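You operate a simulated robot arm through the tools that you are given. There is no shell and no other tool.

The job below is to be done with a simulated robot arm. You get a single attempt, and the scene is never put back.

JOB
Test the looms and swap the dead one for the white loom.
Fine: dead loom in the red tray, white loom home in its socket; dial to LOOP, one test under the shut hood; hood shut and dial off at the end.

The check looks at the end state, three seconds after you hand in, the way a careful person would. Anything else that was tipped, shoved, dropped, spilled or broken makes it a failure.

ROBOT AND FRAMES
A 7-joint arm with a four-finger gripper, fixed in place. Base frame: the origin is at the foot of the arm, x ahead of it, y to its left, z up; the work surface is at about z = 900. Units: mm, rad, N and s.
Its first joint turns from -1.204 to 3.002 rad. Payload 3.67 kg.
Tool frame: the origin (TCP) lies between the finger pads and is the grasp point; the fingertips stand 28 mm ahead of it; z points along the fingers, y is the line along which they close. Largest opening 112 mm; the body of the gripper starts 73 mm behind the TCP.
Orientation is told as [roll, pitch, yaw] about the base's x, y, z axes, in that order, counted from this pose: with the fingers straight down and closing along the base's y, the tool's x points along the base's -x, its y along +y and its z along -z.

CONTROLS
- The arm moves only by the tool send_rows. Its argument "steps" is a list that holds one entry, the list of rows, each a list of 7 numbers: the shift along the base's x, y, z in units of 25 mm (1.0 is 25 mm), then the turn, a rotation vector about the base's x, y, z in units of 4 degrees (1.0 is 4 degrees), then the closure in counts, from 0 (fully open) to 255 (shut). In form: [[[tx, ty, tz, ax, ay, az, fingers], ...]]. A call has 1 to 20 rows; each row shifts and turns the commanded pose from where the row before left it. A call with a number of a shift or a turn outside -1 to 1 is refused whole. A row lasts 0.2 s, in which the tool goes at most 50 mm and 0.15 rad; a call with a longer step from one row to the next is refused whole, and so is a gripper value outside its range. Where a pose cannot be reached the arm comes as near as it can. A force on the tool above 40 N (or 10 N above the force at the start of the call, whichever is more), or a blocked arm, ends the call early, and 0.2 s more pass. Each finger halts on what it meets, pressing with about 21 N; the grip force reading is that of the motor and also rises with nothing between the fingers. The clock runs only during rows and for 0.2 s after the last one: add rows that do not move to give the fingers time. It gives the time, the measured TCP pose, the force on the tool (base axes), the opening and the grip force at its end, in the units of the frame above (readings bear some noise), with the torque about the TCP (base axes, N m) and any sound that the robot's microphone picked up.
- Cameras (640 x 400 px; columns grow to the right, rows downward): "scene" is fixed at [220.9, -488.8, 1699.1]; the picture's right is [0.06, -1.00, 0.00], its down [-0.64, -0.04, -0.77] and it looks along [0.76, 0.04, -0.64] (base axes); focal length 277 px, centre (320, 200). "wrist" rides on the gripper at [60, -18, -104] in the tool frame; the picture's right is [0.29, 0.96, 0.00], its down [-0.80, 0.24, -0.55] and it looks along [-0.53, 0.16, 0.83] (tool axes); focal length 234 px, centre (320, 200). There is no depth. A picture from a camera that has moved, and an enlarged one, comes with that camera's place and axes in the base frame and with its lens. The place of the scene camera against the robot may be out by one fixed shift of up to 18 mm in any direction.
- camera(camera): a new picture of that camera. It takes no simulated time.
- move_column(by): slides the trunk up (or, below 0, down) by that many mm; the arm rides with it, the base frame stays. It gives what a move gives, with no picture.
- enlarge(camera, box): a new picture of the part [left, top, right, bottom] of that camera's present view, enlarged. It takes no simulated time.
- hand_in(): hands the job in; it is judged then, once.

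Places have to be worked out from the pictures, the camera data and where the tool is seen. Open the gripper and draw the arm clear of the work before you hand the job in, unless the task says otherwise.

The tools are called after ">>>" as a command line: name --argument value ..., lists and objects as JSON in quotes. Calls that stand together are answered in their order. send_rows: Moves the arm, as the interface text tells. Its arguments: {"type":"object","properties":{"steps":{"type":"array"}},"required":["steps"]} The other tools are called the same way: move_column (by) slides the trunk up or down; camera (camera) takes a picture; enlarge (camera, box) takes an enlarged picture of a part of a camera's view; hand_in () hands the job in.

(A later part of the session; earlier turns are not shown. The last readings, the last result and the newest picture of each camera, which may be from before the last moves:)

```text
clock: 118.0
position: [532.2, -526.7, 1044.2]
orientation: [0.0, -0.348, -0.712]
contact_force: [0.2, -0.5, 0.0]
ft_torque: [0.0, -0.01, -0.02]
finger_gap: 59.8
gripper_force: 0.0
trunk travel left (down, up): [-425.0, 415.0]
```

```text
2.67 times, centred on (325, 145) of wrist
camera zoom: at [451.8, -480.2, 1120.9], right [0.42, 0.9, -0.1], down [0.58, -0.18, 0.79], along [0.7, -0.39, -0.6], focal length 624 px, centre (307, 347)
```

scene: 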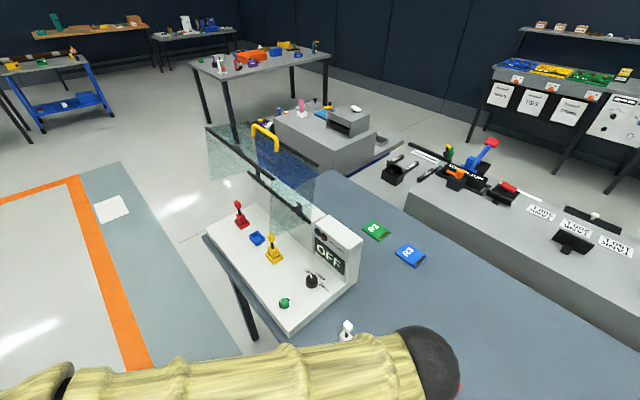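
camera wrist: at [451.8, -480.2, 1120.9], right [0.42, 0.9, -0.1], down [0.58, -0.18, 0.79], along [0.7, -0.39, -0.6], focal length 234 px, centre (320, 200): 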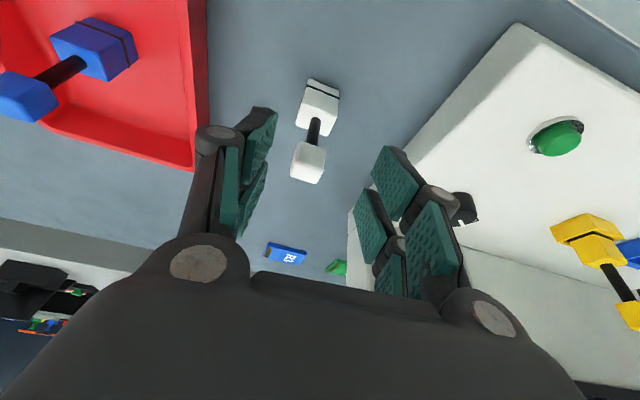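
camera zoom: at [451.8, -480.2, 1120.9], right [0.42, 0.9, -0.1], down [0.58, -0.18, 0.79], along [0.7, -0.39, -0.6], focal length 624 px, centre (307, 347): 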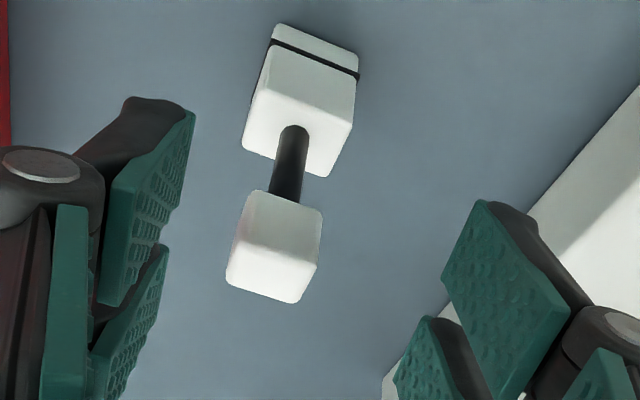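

The loom is about 5 mm off-centre along the closing line, so I shift that first, then advance along the axis to grip height.

>>> send_rows --steps '[[[-0.14, -0.16, 0, 0, 0, 0, 118], [0.229, -0.198, -0.87, 0, 0, 0, 118], [0.229, -0.198, -0.87, 0, 0, 0, 118], [0.229, -0.198, -0.87, 0, 0, 0, 118], [0.229, -0.198, -0.8, 0, 0, 0, 118], [0, 0, 0, 0, 0, 0, 118]]]'

>>> enlarge --camera "wrist" --box '[220, 60, 440, 260]'

```text
clock: 119.4
position: [551.4, -549.9, 958.1]
orientation: [0.002, -0.35, -0.713]
contact_force: [-0.1, -0.1, 1.3]
ft_torque: [-0.02, -0.04, 0.0]
finger_gap: 60.3
gripper_force: 0.1
trunk travel left (down, up): [-425.0, 415.0]
```

```text
2.00 times, centred on (330, 160) of wrist
camera zoom: at [471.0, -503.3, 1035.2], right [0.42, 0.9, -0.1], down [0.58, -0.18, 0.79], along [0.7, -0.39, -0.6], focal length 468 px, centre (300, 280)
```

zoom: 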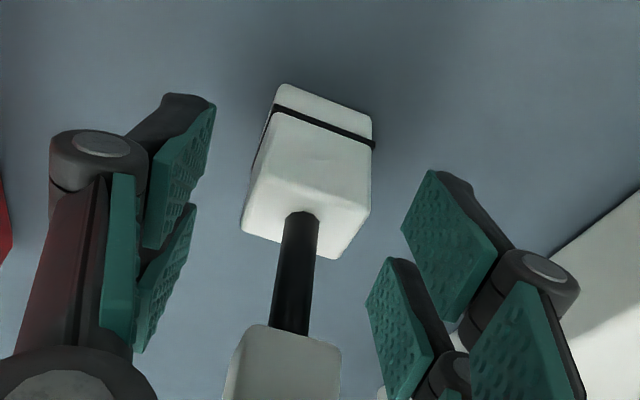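

Seen up close, the white loom is in fact in line with the socket direction (about 45°), so I undo the 4° yaw before gripping, then close.

>>> send_rows --steps '[[[0, 0, 0, 0, 0, -0.5, 118], [0, 0, 0, 0, 0, -0.5, 118], [0, 0, 0, 0, 0, 0, 118]]]'

>>> enlarge --camera "wrist" --box '[220, 60, 440, 260]'

```text
clock: 120.2
position: [552.1, -550.0, 959.2]
orientation: [-0.001, -0.349, -0.782]
contact_force: [0.8, 0.6, -0.4]
ft_torque: [0.02, 0.01, 0.0]
finger_gap: 60.0
gripper_force: 0.0
trunk travel left (down, up): [-425.0, 415.0]
```

```text
2.00 times, centred on (330, 160) of wrist
camera zoom: at [474.6, -498.2, 1035.1], right [0.48, 0.87, -0.1], down [0.57, -0.22, 0.79], along [0.67, -0.44, -0.6], focal length 468 px, centre (300, 280)
```

zoom: 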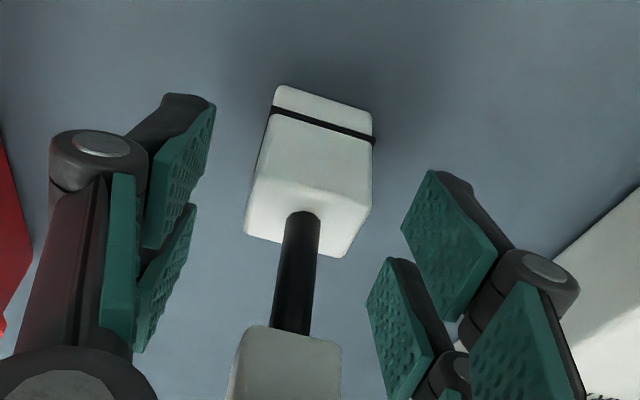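

Alignment now looks nearly identical to how the blue loom sat in the grip. I close on the white block.

>>> send_rows --steps '[[[0, 0, 0, 0, 0, 0, 150], [0, 0, 0, 0, 0, 0, 180], [0, 0, 0, 0, 0, 0, 210], [0, 0, 0, 0, 0, 0, 255], [0, 0, 0, 0, 0, 0, 255], [0, 0, 0, 0, 0, 0, 255]]]'

>>> enlarge --camera "wrist" --box '[220, 60, 440, 260]'

```text
clock: 121.6
position: [552.4, -550.4, 958.1]
orientation: [0.0, -0.35, -0.78]
contact_force: [1.3, -0.5, 0.4]
ft_torque: [-0.01, -0.02, 0.0]
finger_gap: 31.6
gripper_force: 20.6
trunk travel left (down, up): [-425.0, 415.0]
```

```text
2.00 times, centred on (330, 160) of wrist
camera zoom: at [474.7, -498.1, 1035.1], right [0.48, 0.87, -0.1], down [0.57, -0.22, 0.79], along [0.67, -0.44, -0.6], focal length 468 px, centre (300, 280)
```

zoom: 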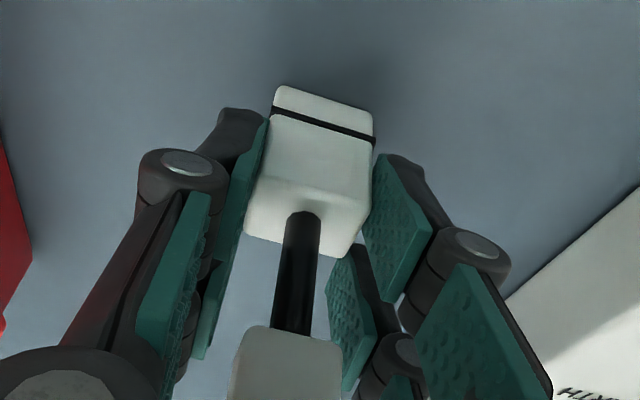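

The white loom is held at 31.6 mm, just like the blue was. I lift it straight up.

>>> send_rows --steps '[[[0, 0, 0.3, 0, 0, 0, 255], [0, 0, 0.8, 0, 0, 0, 255], [0, 0, 0.9, 0, 0, 0, 255], [0, 0, 0.9, 0, 0, 0, 255], [0, 0, 0.9, 0, 0, 0, 255], [0, 0, 0.9, 0, 0, 0, 255], [0, 0, 0.9, 0, 0, 0, 255], [0, 0, 0.9, 0, 0, 0, 255], [0, 0, 0.9, 0, 0, 0, 255], [0, 0, 0, 0, 0, 0, 255]]]'

>>> camera --camera "wrist"

>>> camera --camera "scene"

```text
clock: 123.8
position: [550.9, -552.5, 1143.4]
orientation: [0.002, -0.351, -0.781]
contact_force: [-0.4, 0.7, -0.3]
ft_torque: [0.01, -0.01, -0.03]
finger_gap: 31.6
gripper_force: 20.9
trunk travel left (down, up): [-425.0, 415.0]
```

```text
taken
camera wrist: at [475.3, -499.0, 1220.9], right [0.48, 0.87, -0.1], down [0.57, -0.22, 0.79], along [0.67, -0.44, -0.6], focal length 234 px, centre (320, 200)
```

wrist: 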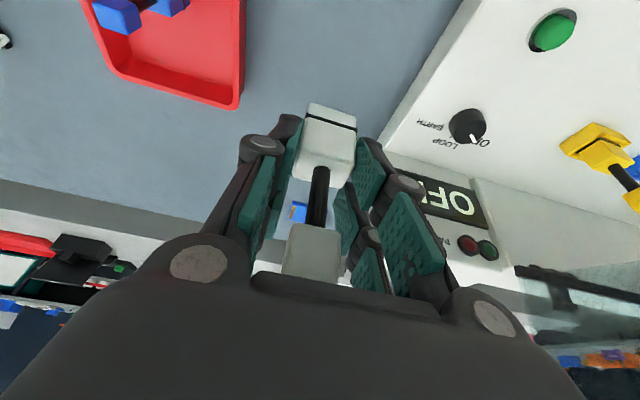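

```text
taken
```

scene: 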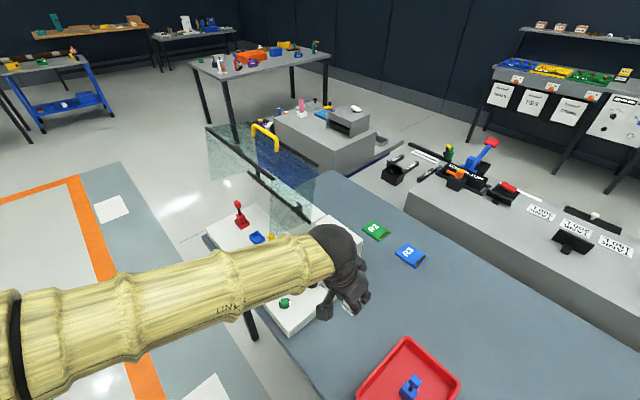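

White loom lifted clear; the blue one stands in the tray. I turn the tool upright while drawing back to the front lane.

>>> send_rows --steps '[[[-0.6, 0.6, 0, 0, 0, 0, 255], [-0.65, 0.64, 0, 0.7, 0.71, 0, 255], [-0.65, 0.64, 0, 0.7, 0.71, 0, 255], [-0.65, 0.64, 0, 0.7, 0.71, 0, 255], [-0.65, 0.64, 0, 0.7, 0.71, 0, 255], [-0.65, 0.64, 0, 0.7, 0.71, 0, 255], [0, 0, 0, 0, 0, 0, 255]]]'

>>> send_rows --steps '[[[0.93, 0.94, 0, 0, 0, 0, 255], [0.93, 0.94, 0, 0, 0, 0, 255], [0.93, 0.94, 0, 0, 0, 0, 255], [0.93, 0.94, 0, 0, 0, 0, 255], [0.93, 0.94, 0, 0, 0, 0, 255], [0.93, 0.94, 0, 0, 0, 0, 255], [0, 0, 0, 0, 0, 0, 255]]]'

>>> camera --camera "scene"

```text
clock: 125.4
position: [456.1, -465.5, 1128.9]
orientation: [0.017, 0.037, -0.788]
contact_force: [-0.2, -0.3, -1.1]
ft_torque: [-0.02, 0.01, 0.01]
finger_gap: 31.4
gripper_force: 21.1
trunk travel left (down, up): [-425.0, 415.0]
```

```text
clock: 127.0
position: [593.8, -324.7, 1138.4]
orientation: [0.015, 0.023, -0.787]
contact_force: [0.2, -0.9, -1.7]
ft_torque: [-0.02, 0.01, 0.03]
finger_gap: 31.3
gripper_force: 20.8
trunk travel left (down, up): [-425.0, 415.0]
```

```text
taken
```

scene: 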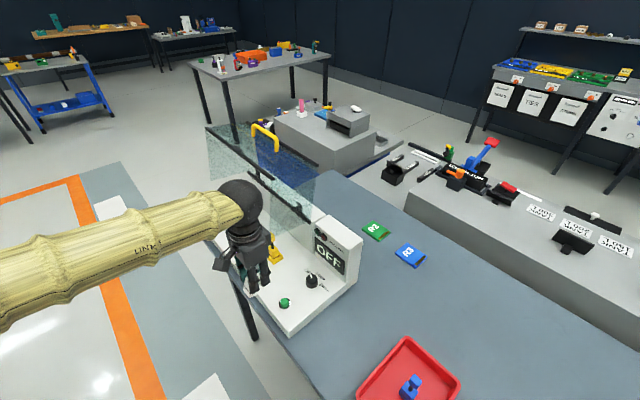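

Passing the near-end wall next. I keep a slightly more forward line and go in steps, watching for contact.

>>> send_rows --steps '[[[0.88, 0.97, 0, 0, 0, 0, 255], [0.88, 0.97, 0, 0, 0, 0, 255], [0.88, 0.97, 0, 0, 0, 0, 255], [0.9, 0.95, 0, 0, 0, 0, 255], [0.93, 0.94, 0, 0, 0, 0, 255], [0.93, 0.94, 0, 0, 0, 0, 255], [0.93, 0.94, 0, 0, 0, 0, 255], [0, 0, 0, 0, 0, 0, 255]]]'

>>> camera --camera "scene"

>>> camera --camera "wrist"

```text
clock: 128.8
position: [750.1, -147.7, 1144.5]
orientation: [0.0, -0.002, -0.781]
contact_force: [-0.2, -0.6, -1.7]
ft_torque: [0.0, 0.0, 0.01]
finger_gap: 31.7
gripper_force: 21.2
trunk travel left (down, up): [-425.0, 415.0]
```

```text
taken
```

scene: 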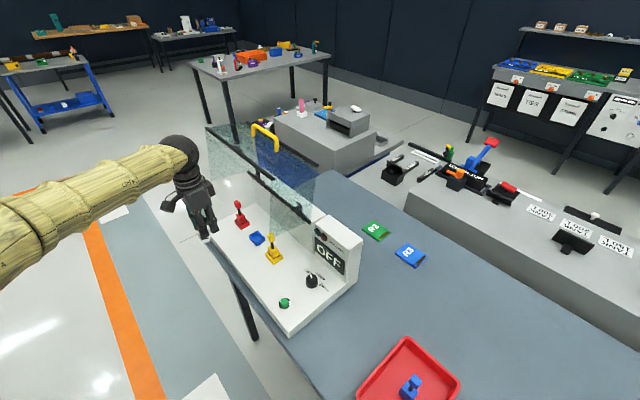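

```text
taken
camera wrist: at [696.6, -117.5, 1247.2], right [0.47, 0.88, 0.0], down [0.73, -0.39, 0.55], along [0.49, -0.26, -0.83], focal length 234 px, centre (320, 200)
```

wrist: 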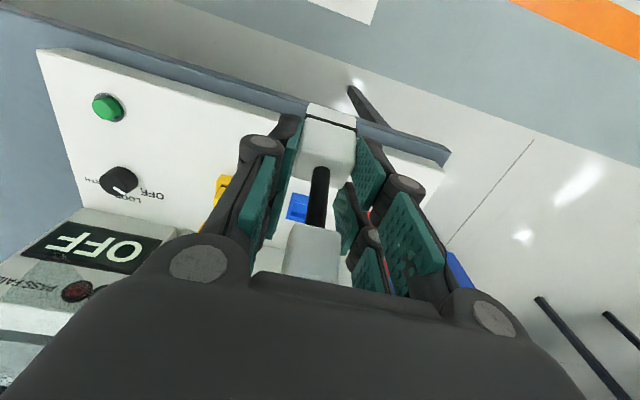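

Past the wall with no contact. Now I move slightly inward and restore the 20° lean so the loom is upright above the socket row.

>>> send_rows --steps '[[[0.65, -0.13, 0.6, 0, 0, 0, 255], [0.65, -0.13, 0.6, -0.7, -0.71, 0, 255], [0, 0, 0, -0.7, -0.71, 0, 255], [0, 0, 0, -0.7, -0.71, 0, 255], [0, 0, 0, -0.7, -0.71, 0, 255], [0, 0, 0, -0.7, -0.71, 0, 255], [0, 0, 0, 0, 0, 0, 255]]]'

>>> camera --camera "wrist"

>>> camera --camera "scene"

```text
clock: 130.6
position: [786.2, -186.9, 1169.3]
orientation: [0.042, -0.299, -0.82]
contact_force: [0.1, -0.2, -1.9]
ft_torque: [0.02, 0.0, 0.0]
finger_gap: 31.6
gripper_force: 20.9
trunk travel left (down, up): [-425.0, 415.0]
stopped in row 7: the arm was blocked; the commanded pose is now the measured one
```

```text
taken
camera wrist: at [712.8, -137.0, 1250.7], right [0.5, 0.86, -0.05], down [0.57, -0.29, 0.77], along [0.65, -0.42, -0.63], focal length 234 px, centre (320, 200)
```

wrist: 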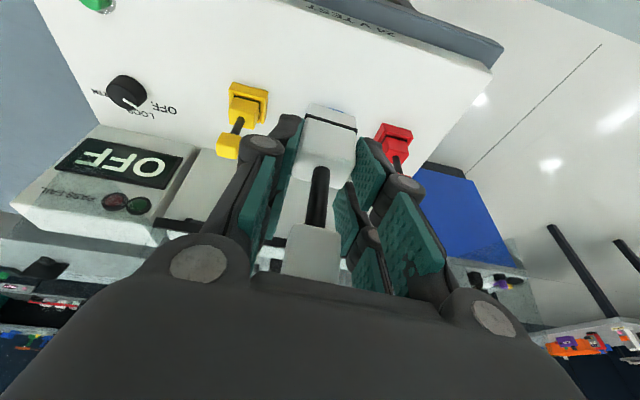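

```text
taken
```

scene: 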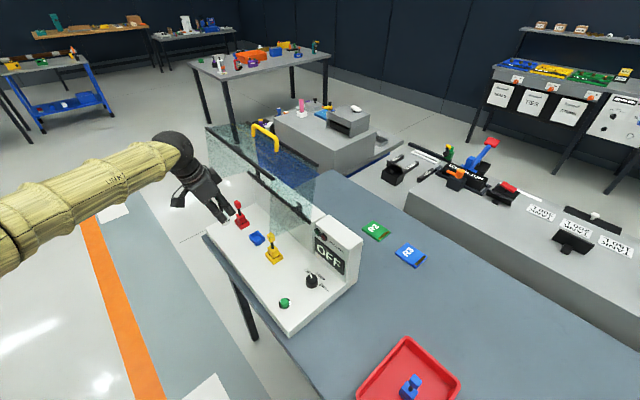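

The arm is at its lean limit again this close in. I move outward to the pre-insert point, completing the orientation correction on the way as before.

>>> send_rows --steps '[[[0.63, -0.303, -0.6, 0, 0, 0, 255], [0.63, -0.303, -0.8, 0, 0, 0, 255], [0.63, -0.303, -0.8, -0.31, -0.04, 0.13, 255], [0.63, -0.303, -0.8, -0.31, -0.04, 0.13, 255], [0, 0, 0, -0.31, -0.04, 0.13, 255], [0, 0, 0, 0, 0, 0, 255]]]'

>>> camera --camera "wrist"

>>> enlarge --camera "scene" --box '[150, 110, 320, 270]'

```text
clock: 132.0
position: [851.1, -214.8, 1094.1]
orientation: [-0.005, -0.353, -0.776]
contact_force: [-0.8, 0.7, -1.2]
ft_torque: [0.02, -0.01, -0.01]
finger_gap: 31.6
gripper_force: 20.8
trunk travel left (down, up): [-425.0, 415.0]
```

```text
taken
camera wrist: at [774.3, -161.7, 1171.2], right [0.48, 0.87, -0.1], down [0.57, -0.22, 0.79], along [0.67, -0.44, -0.6], focal length 234 px, centre (320, 200)
```

wrist: 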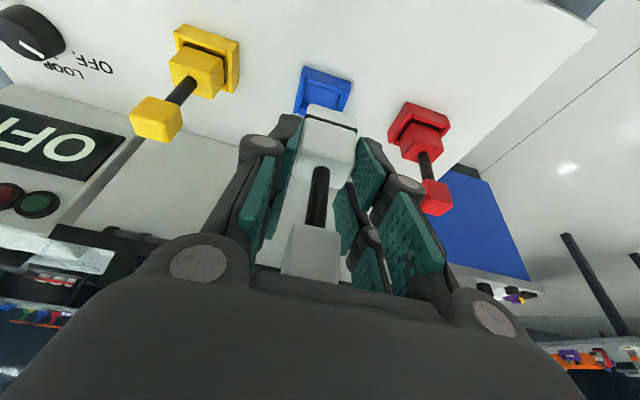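

```text
2.50 times, centred on (235, 190) of scene
camera zoom: at [220.9, -488.8, 1699.1], right [0.06, -1.0, 0.0], down [-0.64, -0.04, -0.77], along [0.76, 0.04, -0.64], focal length 692 px, centre (532, 225)
```

zoom: 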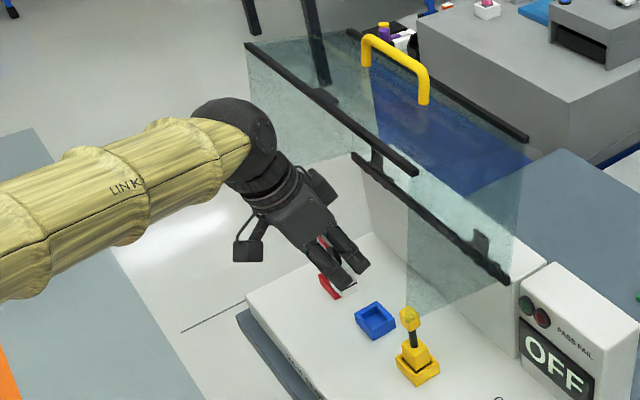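

Orientation is right and the empty blue socket lies ahead. I move to directly above the seat with the loom's base still about 20 mm above the rim.

>>> send_rows --steps '[[[0.27, -0.323, -0.5, 0, 0, 0, 255], [0.27, -0.323, -0.5, 0, 0, 0, 255], [0.27, -0.323, -0.5, 0, 0, 0, 255], [0, 0, 0, 0, 0, 0, 255]]]'

>>> enlarge --camera "wrist" --box '[220, 40, 440, 240]'

>>> enlarge --camera "scene" --box '[215, 190, 285, 260]'

```text
clock: 133.0
position: [870.6, -238.6, 1057.6]
orientation: [-0.004, -0.355, -0.776]
contact_force: [0.2, -0.4, 0.2]
ft_torque: [-0.04, -0.02, 0.02]
finger_gap: 31.7
gripper_force: 21.2
trunk travel left (down, up): [-425.0, 415.0]
```

```text
2.00 times, centred on (330, 140) of wrist
camera zoom: at [794.7, -185.6, 1134.7], right [0.48, 0.87, -0.1], down [0.57, -0.22, 0.79], along [0.67, -0.44, -0.6], focal length 468 px, centre (300, 320)
```

zoom: 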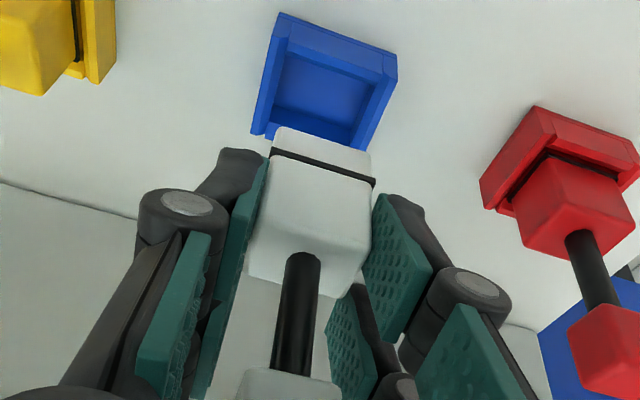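

```text
5.71 times, centred on (250, 225) of scene
camera zoom: at [220.9, -488.8, 1699.1], right [0.06, -1.0, 0.0], down [-0.64, -0.04, -0.77], along [0.76, 0.04, -0.64], focal length 1581 px, centre (720, 57)
```

zoom: 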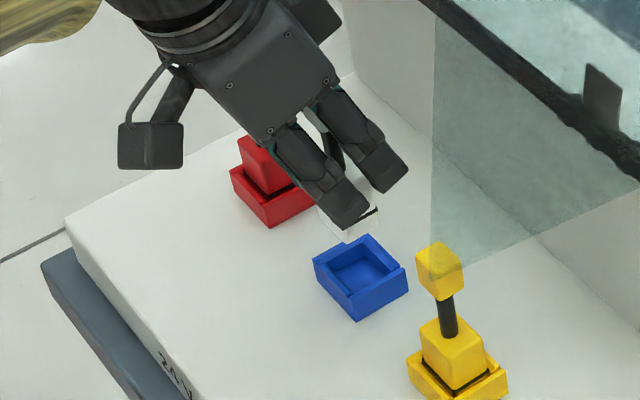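

I take the same zoom window as used when the blue loom was lifted, to compare how the white loom sits in the grip.

>>> enlarge --camera "wrist" --box '[220, 60, 440, 260]'

>>> enlarge --camera "wrist" --box '[280, 40, 370, 130]'

```text
2.00 times, centred on (330, 160) of wrist
camera zoom: at [794.7, -185.6, 1134.7], right [0.48, 0.87, -0.1], down [0.57, -0.22, 0.79], along [0.67, -0.44, -0.6], focal length 468 px, centre (300, 280)
```

zoom: 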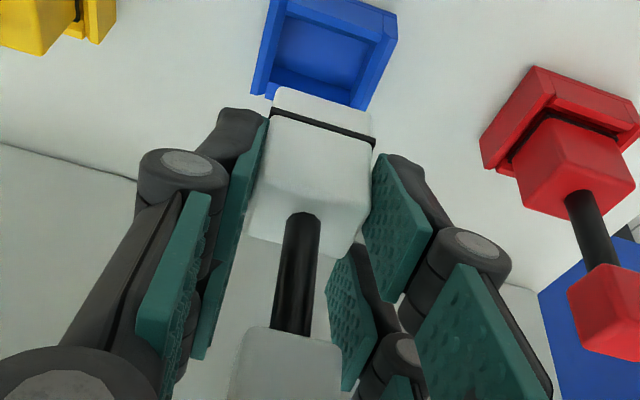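

```text
4.44 times, centred on (325, 85) of wrist
camera zoom: at [794.7, -185.6, 1134.7], right [0.48, 0.87, -0.1], down [0.57, -0.22, 0.79], along [0.67, -0.44, -0.6], focal length 1041 px, centre (298, 711)
```

zoom: 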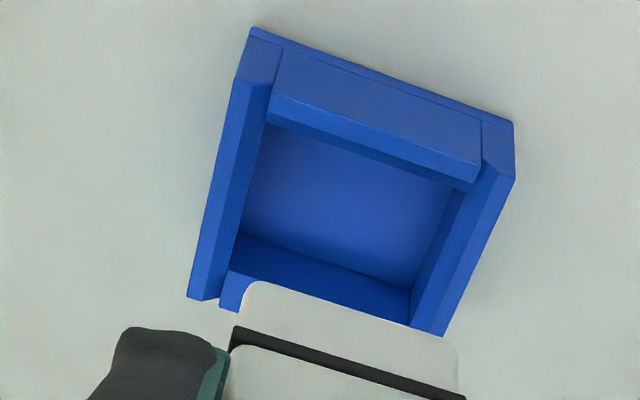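

Comparing the two pictures, the white loom sits about 3 mm further back in the grip than the blue did. I shift 2.5–3 mm to the front to compensate, lower 20 mm (still above the rim), and look again.

>>> send_rows --steps '[[[-0.04, 0.06, -0.3, 0, 0, 0, 255], [0, 0, -0.3, 0, 0, 0, 255], [0, 0, -0.2, 0, 0, 0, 255], [0, 0, 0, 0, 0, 0, 255]]]'

>>> enlarge --camera "wrist" --box '[260, 60, 400, 180]'

>>> enlarge --camera "scene" --box '[230, 205, 280, 250]'

```text
clock: 134.0
position: [870.7, -237.0, 1036.9]
orientation: [-0.006, -0.356, -0.778]
contact_force: [0.4, 0.2, -0.4]
ft_torque: [-0.01, -0.02, -0.03]
finger_gap: 31.6
gripper_force: 20.8
trunk travel left (down, up): [-425.0, 415.0]
```

```text
3.33 times, centred on (330, 120) of wrist
camera zoom: at [793.5, -184.4, 1113.4], right [0.48, 0.87, -0.1], down [0.57, -0.22, 0.79], along [0.67, -0.44, -0.6], focal length 781 px, centre (287, 467)
```

zoom: 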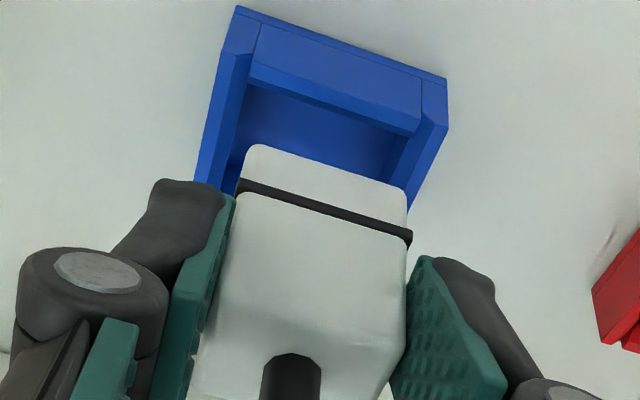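

```text
8.89 times, centred on (255, 228) of scene
camera zoom: at [220.9, -488.8, 1699.1], right [0.06, -1.0, 0.0], down [-0.64, -0.04, -0.77], along [0.76, 0.04, -0.64], focal length 2459 px, centre (898, -44)
```

zoom: 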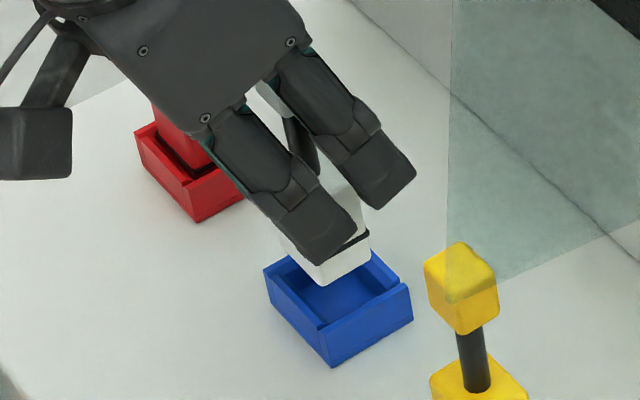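

Working through both views, the white loom mostly sits ~3 mm higher in the grip and only ~1.5 mm further back, so I overcorrected slightly. I shift 1.6 mm back and 0.8 mm along, then lower in small steps with force checks.

>>> send_rows --steps '[[[0.025, -0.065, -0.1, 0, 0, 0, 255], [0, 0, -0.15, 0, 0, 0, 255], [0, 0, -0.15, 0, 0, 0, 255], [0, 0, -0.1, 0, 0, 0, 255], [0, 0, 0, 0, 0, 0, 255]]]'

>>> enlarge --camera "wrist" --box '[260, 60, 400, 180]'

>>> enlarge --camera "scene" --box '[230, 205, 280, 250]'

```text
clock: 135.2
position: [870.3, -238.9, 1023.8]
orientation: [-0.003, -0.354, -0.778]
contact_force: [-0.4, 0.3, -0.3]
ft_torque: [0.03, -0.01, 0.0]
finger_gap: 31.5
gripper_force: 21.4
trunk travel left (down, up): [-425.0, 415.0]
```

```text
3.33 times, centred on (330, 120) of wrist
camera zoom: at [793.9, -186.3, 1101.3], right [0.48, 0.87, -0.1], down [0.57, -0.22, 0.79], along [0.67, -0.44, -0.6], focal length 781 px, centre (287, 467)
```

zoom: 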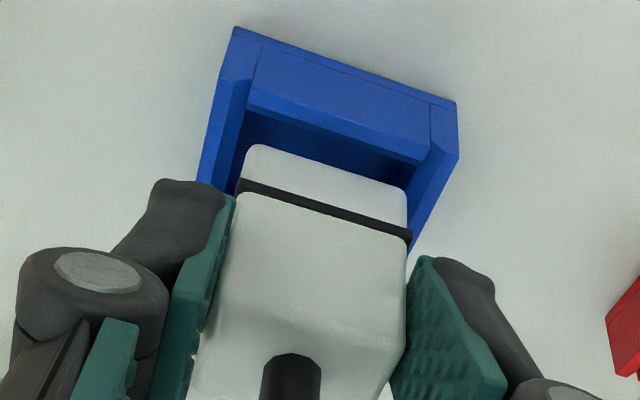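

```text
8.89 times, centred on (255, 228) of scene
camera zoom: at [220.9, -488.8, 1699.1], right [0.06, -1.0, 0.0], down [-0.64, -0.04, -0.77], along [0.76, 0.04, -0.64], focal length 2459 px, centre (898, -44)
```

zoom: 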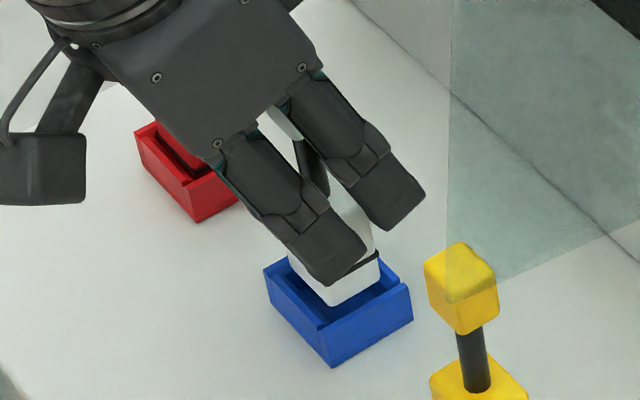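

No contact and the plug's bottom looks inside the socket opening from both views. I continue down in 2.5 mm steps.

>>> send_rows --steps '[[[0, 0, -0.1, 0, 0, 0, 255], [0, 0, -0.1, 0, 0, 0, 255], [0, 0, -0.1, 0, 0, 0, 255], [0, 0, 0, 0, 0, 0, 255]]]'

>>> enlarge --camera "wrist" --box '[260, 60, 400, 180]'

>>> enlarge --camera "scene" --box '[230, 205, 280, 250]'

```text
clock: 136.2
position: [870.4, -239.4, 1016.3]
orientation: [-0.005, -0.354, -0.777]
contact_force: [-1.8, 1.1, -1.8]
ft_torque: [0.08, 0.08, -0.04]
finger_gap: 31.6
gripper_force: 21.0
trunk travel left (down, up): [-425.0, 415.0]
```

```text
3.33 times, centred on (330, 120) of wrist
camera zoom: at [794.0, -186.2, 1093.4], right [0.48, 0.87, -0.1], down [0.57, -0.22, 0.79], along [0.67, -0.44, -0.6], focal length 781 px, centre (287, 467)
```

zoom: 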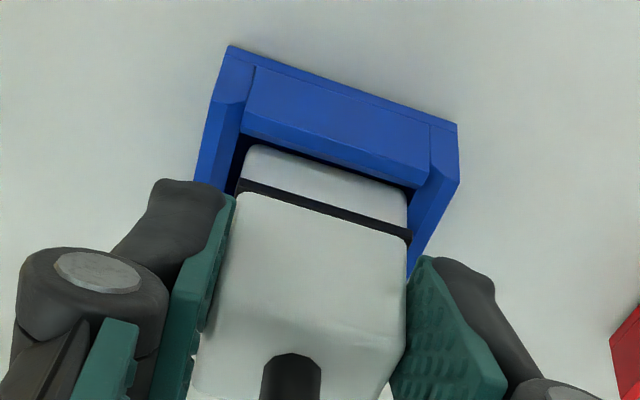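

```text
8.89 times, centred on (255, 228) of scene
camera zoom: at [220.9, -488.8, 1699.1], right [0.06, -1.0, 0.0], down [-0.64, -0.04, -0.77], along [0.76, 0.04, -0.64], focal length 2459 px, centre (898, -44)
```

zoom: 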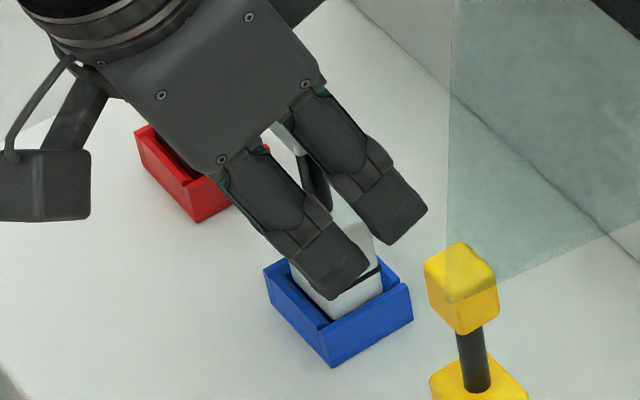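

The plug is entering with only ~2 N of side force. I continue with a half-millimetre relief to the front.

>>> send_rows --steps '[[[-0.015, 0.015, -0.1, 0, 0, 0, 255], [0, 0, -0.1, 0, 0, 0, 255], [0, 0, -0.08, 0, 0, 0, 255], [0, 0, 0, 0, 0, 0, 255]]]'

>>> enlarge --camera "wrist" --box '[260, 60, 400, 180]'

>>> enlarge --camera "scene" --box '[230, 205, 280, 250]'

```text
clock: 137.2
position: [869.6, -238.7, 1009.6]
orientation: [-0.004, -0.352, -0.778]
contact_force: [-0.4, -0.4, -2.3]
ft_torque: [-0.01, 0.03, -0.04]
finger_gap: 31.5
gripper_force: 21.7
trunk travel left (down, up): [-425.0, 415.0]
```

```text
3.33 times, centred on (330, 120) of wrist
camera zoom: at [793.7, -185.9, 1086.2], right [0.48, 0.87, -0.1], down [0.57, -0.22, 0.79], along [0.67, -0.44, -0.6], focal length 781 px, centre (287, 467)
```

zoom: 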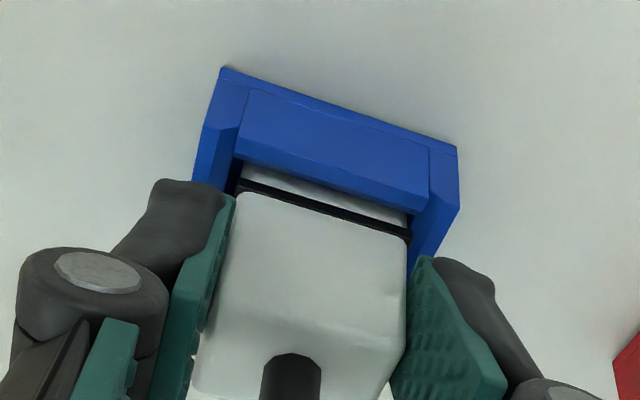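

```text
8.89 times, centred on (255, 228) of scene
camera zoom: at [220.9, -488.8, 1699.1], right [0.06, -1.0, 0.0], down [-0.64, -0.04, -0.77], along [0.76, 0.04, -0.64], focal length 2459 px, centre (898, -44)
```

zoom: 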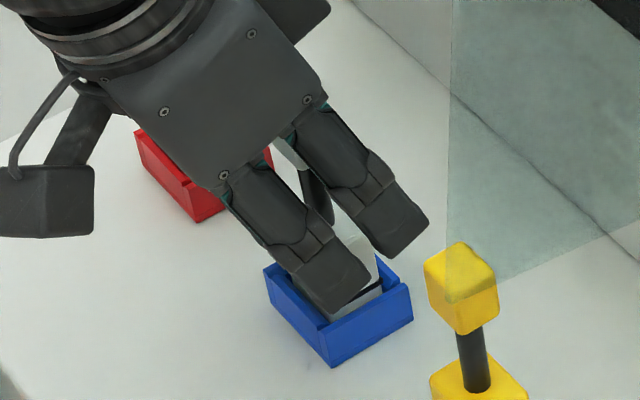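

About 5 mm of plug still shows between ring and rim. I keep lowering gently until it bottoms.

>>> send_rows --steps '[[[0, 0, -0.08, 0, 0, 0, 255], [0, 0, -0.08, 0, 0, 0, 255], [0, 0, 0, 0, 0, 0, 255]]]'

>>> enlarge --camera "wrist" --box '[260, 60, 400, 180]'

```text
clock: 138.0
position: [868.7, -238.7, 1007.6]
orientation: [-0.003, -0.357, -0.778]
contact_force: [4.4, -3.9, 15.6]
ft_torque: [-0.05, -0.15, -0.01]
finger_gap: 32.0
gripper_force: 21.1
trunk travel left (down, up): [-425.0, 415.0]
```

```text
3.33 times, centred on (330, 120) of wrist
camera zoom: at [793.2, -185.9, 1084.4], right [0.48, 0.87, -0.1], down [0.56, -0.22, 0.8], along [0.67, -0.44, -0.6], focal length 781 px, centre (287, 467)
```

zoom: 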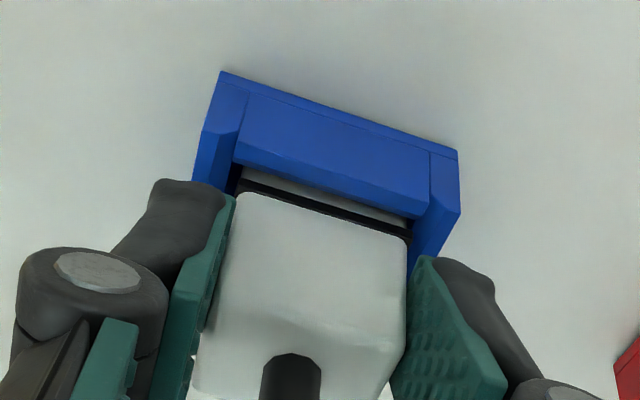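

Contact at about 16 N. I press just a little further to see whether it is bottomed or still sliding in.

>>> send_rows --steps '[[[0.02, -0.02, -0.05, 0, 0, 0, 255], [0, 0, 0, 0, 0, 0, 255]]]'

>>> enlarge --camera "wrist" --box '[260, 60, 400, 180]'

>>> enlarge --camera "scene" --box '[230, 205, 280, 250]'

```text
clock: 138.6
position: [870.5, -239.3, 1006.0]
orientation: [-0.004, -0.356, -0.779]
contact_force: [3.4, -1.6, 19.0]
ft_torque: [-0.16, -0.18, 0.02]
finger_gap: 31.7
gripper_force: 21.3
trunk travel left (down, up): [-425.0, 415.0]
```

```text
3.33 times, centred on (330, 120) of wrist
camera zoom: at [792.9, -185.7, 1083.1], right [0.48, 0.87, -0.1], down [0.56, -0.22, 0.8], along [0.67, -0.44, -0.6], focal length 781 px, centre (287, 467)
```

zoom: 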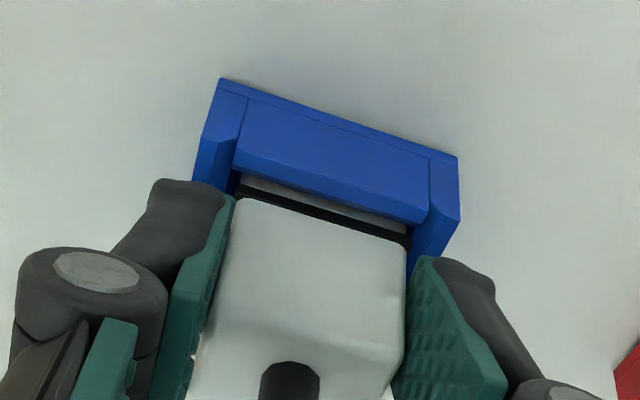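

```text
8.89 times, centred on (255, 228) of scene
camera zoom: at [220.9, -488.8, 1699.1], right [0.06, -1.0, 0.0], down [-0.64, -0.04, -0.77], along [0.76, 0.04, -0.64], focal length 2459 px, centre (898, -44)
```

zoom: 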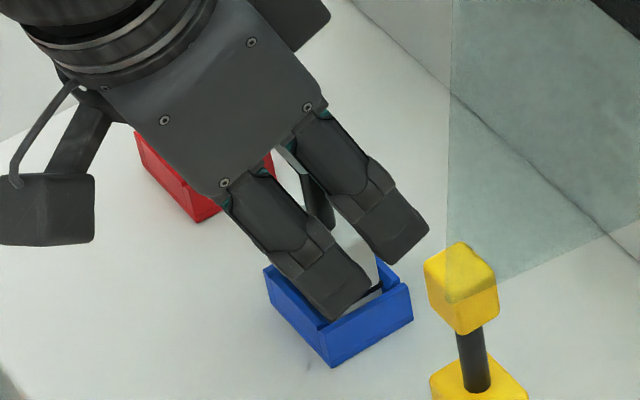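

The loom stopped going down and only slipped in the fingers, so it appears bottomed. I ease the pressure, open the fingers and inspect.

>>> send_rows --steps '[[[0, 0, 0.06, 0, 0, 0, 255], [0, 0, 0, 0, 0, 0, 190], [0, 0, 0, 0, 0, 0, 150], [0, 0, 0, 0, 0, 0, 118], [0, 0, 0, 0, 0, 0, 118]]]'

>>> enlarge --camera "wrist" --box '[220, 80, 440, 260]'

>>> enlarge --camera "scene" --box '[230, 205, 280, 250]'

```text
clock: 139.8
position: [870.4, -238.6, 1006.1]
orientation: [-0.005, -0.354, -0.78]
contact_force: [-1.0, -0.3, -0.2]
ft_torque: [0.0, 0.02, -0.01]
finger_gap: 60.2
gripper_force: 0.0
trunk travel left (down, up): [-425.0, 415.0]
```

```text
2.22 times, centred on (330, 170) of wrist
camera zoom: at [793.5, -186.0, 1082.8], right [0.48, 0.87, -0.1], down [0.57, -0.22, 0.79], along [0.67, -0.44, -0.6], focal length 520 px, centre (298, 267)
```

zoom: 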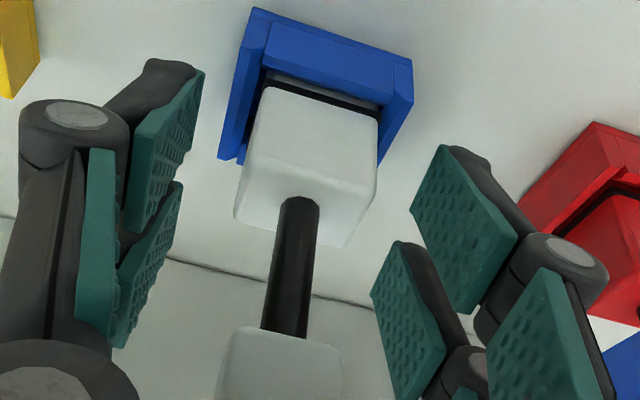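

```text
8.89 times, centred on (255, 228) of scene
camera zoom: at [220.9, -488.8, 1699.1], right [0.06, -1.0, 0.0], down [-0.64, -0.04, -0.77], along [0.76, 0.04, -0.64], focal length 2459 px, centre (898, -44)
```

zoom: 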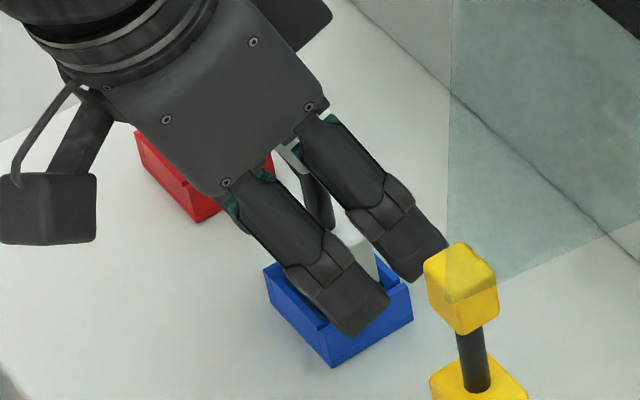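

The loom stands on its own in the socket. I back the fingers off along the tool axis and inspect the seating unobstructed.

>>> send_rows --steps '[[[-0.1, 0.1, 0.4, 0, 0, 0, 118], [-0.22, 0.22, 0.84, 0, 0, 0, 118], [-0.22, 0.22, 0.84, 0, 0, 0, 118], [-0.22, 0.22, 0.84, 0, 0, 0, 118], [-0.22, 0.22, 0.84, 0, 0, 0, 118], [-0.4, 0.4, 0.4, 0, 0, 0, 118], [-0.4, 0.4, 0.4, 0, 0, 0, 118], [0, 0, 0, 0, 0, 0, 118]]]'

>>> enlarge --camera "scene" --box '[225, 195, 290, 265]'

>>> enlarge --camera "scene" --box '[240, 208, 270, 250]'

>>> enlarge --camera "wrist" --box '[200, 40, 460, 240]'

```text
clock: 141.6
position: [826.8, -202.2, 1119.2]
orientation: [0.001, -0.346, -0.787]
contact_force: [-0.1, 0.2, 0.3]
ft_torque: [-0.04, 0.02, 0.01]
finger_gap: 60.1
gripper_force: 0.1
trunk travel left (down, up): [-425.0, 415.0]
```

```text
5.71 times, centred on (258, 230) of scene
camera zoom: at [220.9, -488.8, 1699.1], right [0.06, -1.0, 0.0], down [-0.64, -0.04, -0.77], along [0.76, 0.04, -0.64], focal length 1581 px, centre (677, 29)
```

zoom: 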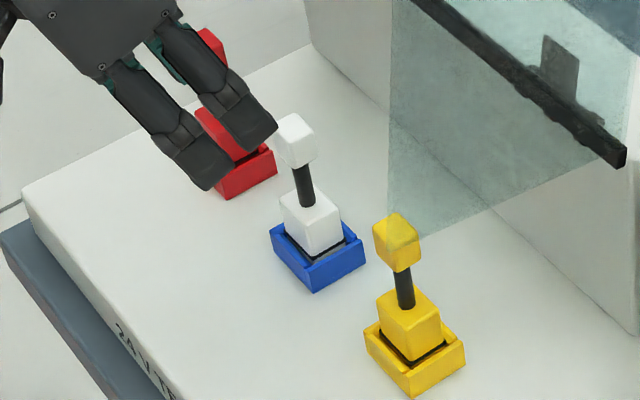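

```text
9.52 times, centred on (255, 229) of scene
camera zoom: at [220.9, -488.8, 1699.1], right [0.06, -1.0, 0.0], down [-0.64, -0.04, -0.77], along [0.76, 0.04, -0.64], focal length 2634 px, centre (939, -76)
```

zoom: 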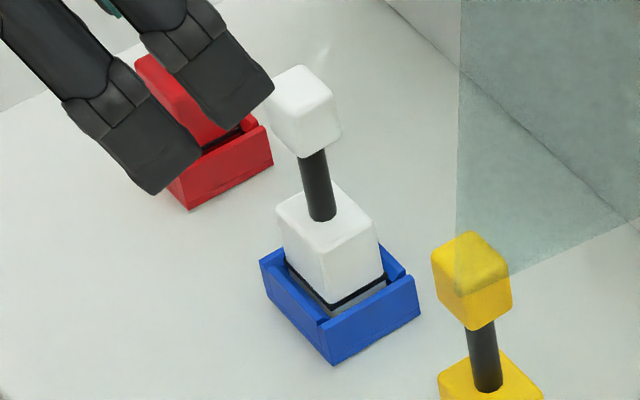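

```text
2.00 times, centred on (330, 140) of wrist
camera zoom: at [750.1, -149.4, 1197.3], right [0.48, 0.87, -0.1], down [0.57, -0.23, 0.79], along [0.67, -0.44, -0.6], focal length 468 px, centre (300, 320)
```

zoom: 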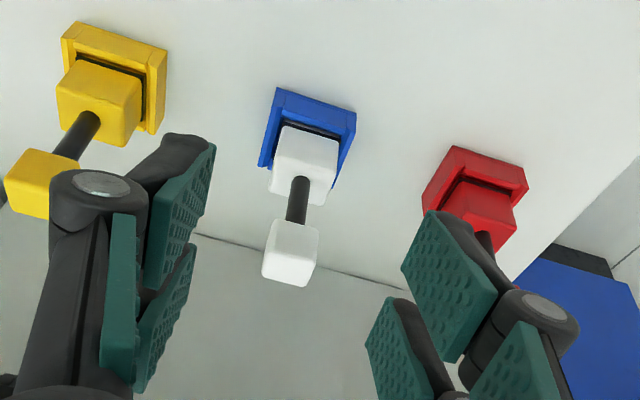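

The white loom sits exactly as the blue one did: head top, block and ring fall at the same pixels, and the collar is undisturbed. Now I withdraw to the front and turn the tool upright, ready to raise the trunk and close the hood.

>>> send_rows --steps '[[[-0.55, 0.55, 0.1, 0, 0, 0, 118], [-0.55, 0.55, 0.1, 0.3, 0.3, 0, 118], [-0.55, 0.55, 0.1, 0.7, 0.71, 0, 118], [-0.4, 0.4, 0.1, 0.7, 0.71, 0, 118], [-0.3, 0.35, 0.1, 0.7, 0.71, 0, 118], [-0.3, 0.35, 0.1, 0.7, 0.71, 0, 118], [-0.3, 0.35, 0.1, 0.7, 0.71, 0, 118], [-0.2, 0.3, 0.1, 0.7, 0.71, 0, 118], [0, 0, 0, 0, 0, 0, 118]]]'

>>> camera --camera "scene"

```text
clock: 143.6
position: [747.9, -109.3, 1140.5]
orientation: [-0.002, 0.093, -0.777]
contact_force: [-0.8, -0.1, 0.5]
ft_torque: [-0.03, -0.03, -0.03]
finger_gap: 60.0
gripper_force: 0.1
trunk travel left (down, up): [-425.0, 415.0]
```

```text
taken
```

scene: 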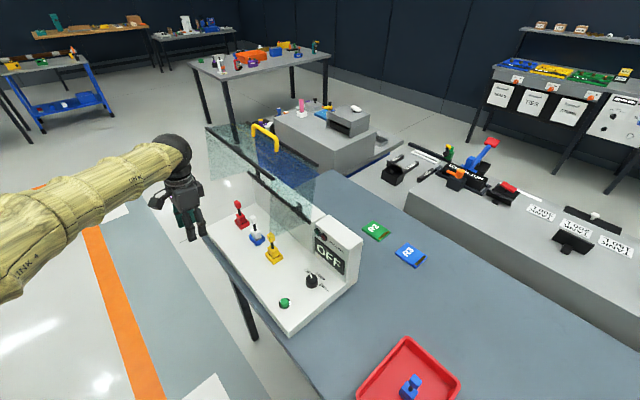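

Everything stands as it should. I trim the small over-rotation and raise the trunk back by 300 mm in this clear spot.

>>> send_rows --steps '[[[-0.2, 0.2, 0, -0.47, -0.47, 0, 118], [-0.2, 0.2, 0, -0.47, -0.47, 0, 118], [0, 0, 0, 0, 0, 0, 118]]]'

>>> move_column --by 300

>>> camera --camera "scene"

```text
clock: 144.4
position: [737.5, -100.5, 1140.1]
orientation: [-0.006, 0.001, -0.779]
contact_force: [-0.6, 0.5, -0.2]
ft_torque: [0.03, -0.01, 0.02]
finger_gap: 60.4
gripper_force: 0.0
trunk travel left (down, up): [-425.0, 415.0]
```

```text
clock: 147.4
position: [738.4, -98.8, 1439.7]
orientation: [-0.004, 0.002, -0.777]
contact_force: [-0.4, -0.7, -0.3]
ft_torque: [0.02, -0.03, -0.02]
finger_gap: 60.3
gripper_force: 0.0
trunk travel left (down, up): [-725.0, 115.0]
```

```text
taken
```

scene: 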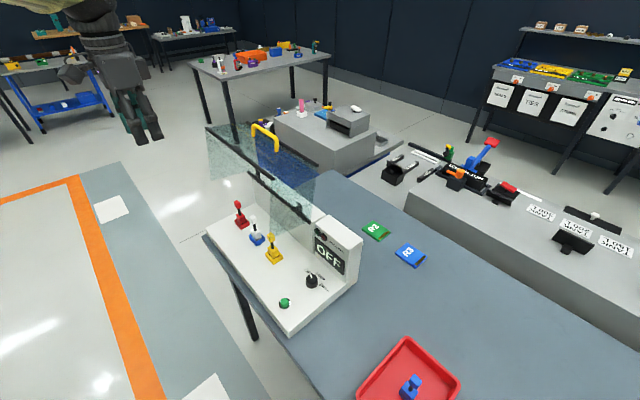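

Trunk restored, all objects in place. Now I turn the tool to yaw +45° and travel high above to the raised handle.

>>> send_rows --steps '[[[0, 0, 0, 0, 0, 1, 150], [0, 0, 0, 0, 0, 1, 190], [0, 0, 0, 0, 0, 1, 190], [0, 0, 0, 0, 0, 1, 190], [0, 0, 0, 0, 0, 1, 190], [0, 0, 0, 0, 0, 1, 190], [0, 0, 0, 0, 0, 1, 190], [0, 0, 0, 0, 0, 1, 190], [0, 0, 0, 0, 0, 1, 190], [0, 0, 0, 0, 0, 1, 190], [0, 0, 0, 0, 0, 1, 190], [0, 0, 0, 0, 0, 1, 190], [0, 0, 0, 0, 0, 1, 190], [0, 0, 0, 0, 0, 0, 190]]]'

>>> send_rows --steps '[[[0.88, -0.905, 0, 0, 0, 1, 190], [0.88, -0.905, 0, 0, 0, 1, 190], [0.88, -0.905, 0, 0, 0, 1, 190], [0.88, -0.905, 0, 0, 0, 1, 190], [0.88, -0.905, 0, 0, 0, 1, 190], [0.88, -0.905, 0, 0, 0, 1, 190], [0.88, -0.905, 0, 0, 0, 1, 190], [0.88, -0.905, 0, 0, 0, 1, 190], [0.88, -0.905, 0, 0, 0, 1, 190], [0, 0, 0, 0, 0, 0.4, 190], [0, 0, 0, 0, 0, 0, 190]]]'

>>> camera --camera "wrist"

>>> camera --camera "scene"

```text
clock: 150.4
position: [736.5, -98.8, 1439.6]
orientation: [-0.004, 0.0, 0.131]
contact_force: [-0.4, 0.2, 0.7]
ft_torque: [-0.01, 0.02, -0.02]
finger_gap: 28.6
gripper_force: 0.1
trunk travel left (down, up): [-725.0, 115.0]
```

```text
clock: 152.8
position: [936.8, -302.5, 1439.5]
orientation: [-0.005, 0.001, 0.787]
contact_force: [0.4, 0.0, -0.4]
ft_torque: [0.01, 0.06, 0.02]
finger_gap: 28.7
gripper_force: 0.0
trunk travel left (down, up): [-725.0, 115.0]
```

```text
taken
camera wrist: at [908.9, -356.9, 1543.3], right [-0.88, 0.47, 0.0], down [0.39, 0.74, 0.55], along [0.26, 0.49, -0.83], focal length 234 px, centre (320, 200)
```

wrist: 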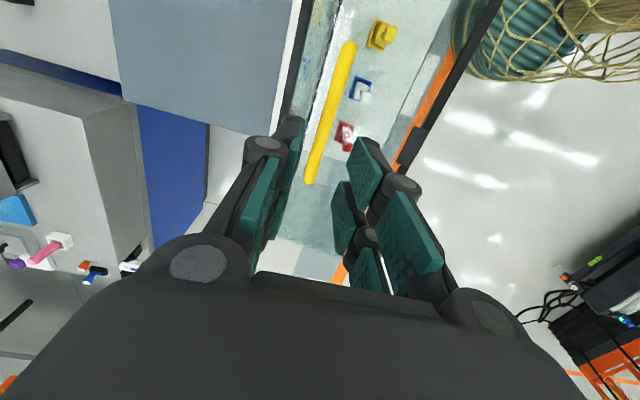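

```text
taken
```

scene: 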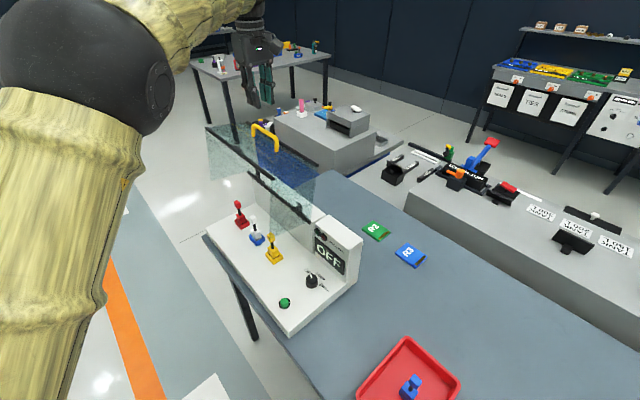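

The raised handle is where I left it, between the finger positions. I lower over the bar with the fingers 29 mm apart.

>>> send_rows --steps '[[[0, 0, -0.9, 0, 0, 0, 190], [0, 0, -0.9, 0, 0, 0, 190], [0, 0, -0.9, 0, 0, 0, 190], [0, 0, -0.8, 0, 0, 0, 190], [0, 0, -0.5, 0, 0, 0, 190], [0, 0, -0.25, 0, 0, 0, 190], [0, 0, 0, 0, 0, 0, 190]]]'

>>> camera --camera "wrist"

```text
clock: 154.4
position: [934.5, -303.2, 1333.9]
orientation: [-0.004, 0.001, 0.784]
contact_force: [-0.3, -0.8, -0.4]
ft_torque: [-0.01, 0.01, -0.03]
finger_gap: 28.6
gripper_force: 0.0
trunk travel left (down, up): [-725.0, 115.0]
```

```text
taken
camera wrist: at [906.7, -357.1, 1437.7], right [-0.88, 0.47, 0.0], down [0.39, 0.74, 0.55], along [0.26, 0.49, -0.83], focal length 234 px, centre (320, 200)
```

wrist: 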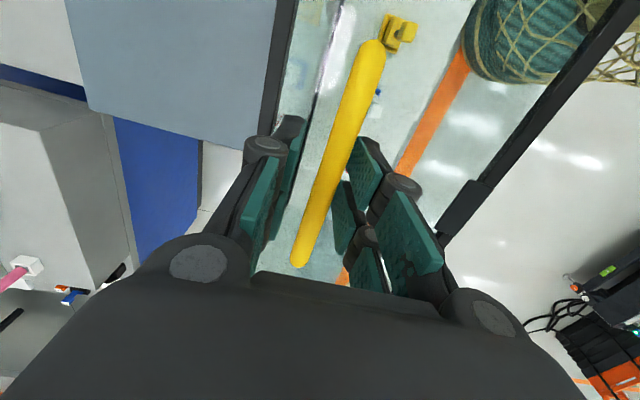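

The bar lies between the pads with no contact. I lower the last few millimetres and close on it.

>>> send_rows --steps '[[[0, 0, -0.12, 0, 0, 0.06, 190], [0, 0, 0, 0, 0, 0, 215], [0, 0, 0, 0, 0, 0, 255], [0, 0, 0, 0, 0, 0, 255], [0, 0, 0, 0, 0, 0, 255]]]'

>>> camera --camera "wrist"

```text
clock: 155.6
position: [934.4, -302.5, 1330.8]
orientation: [-0.004, 0.0, 0.79]
contact_force: [-0.4, 0.5, -0.7]
ft_torque: [0.04, 0.0, -1.3]
finger_gap: 10.7
gripper_force: 44.9
trunk travel left (down, up): [-725.0, 115.0]
```

```text
taken
camera wrist: at [907.1, -357.1, 1434.9], right [-0.88, 0.47, 0.0], down [0.39, 0.74, 0.55], along [0.26, 0.49, -0.83], focal length 234 px, centre (320, 200)
```

wrist: 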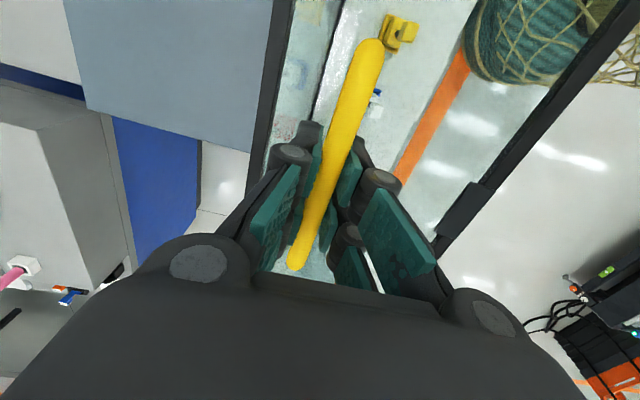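

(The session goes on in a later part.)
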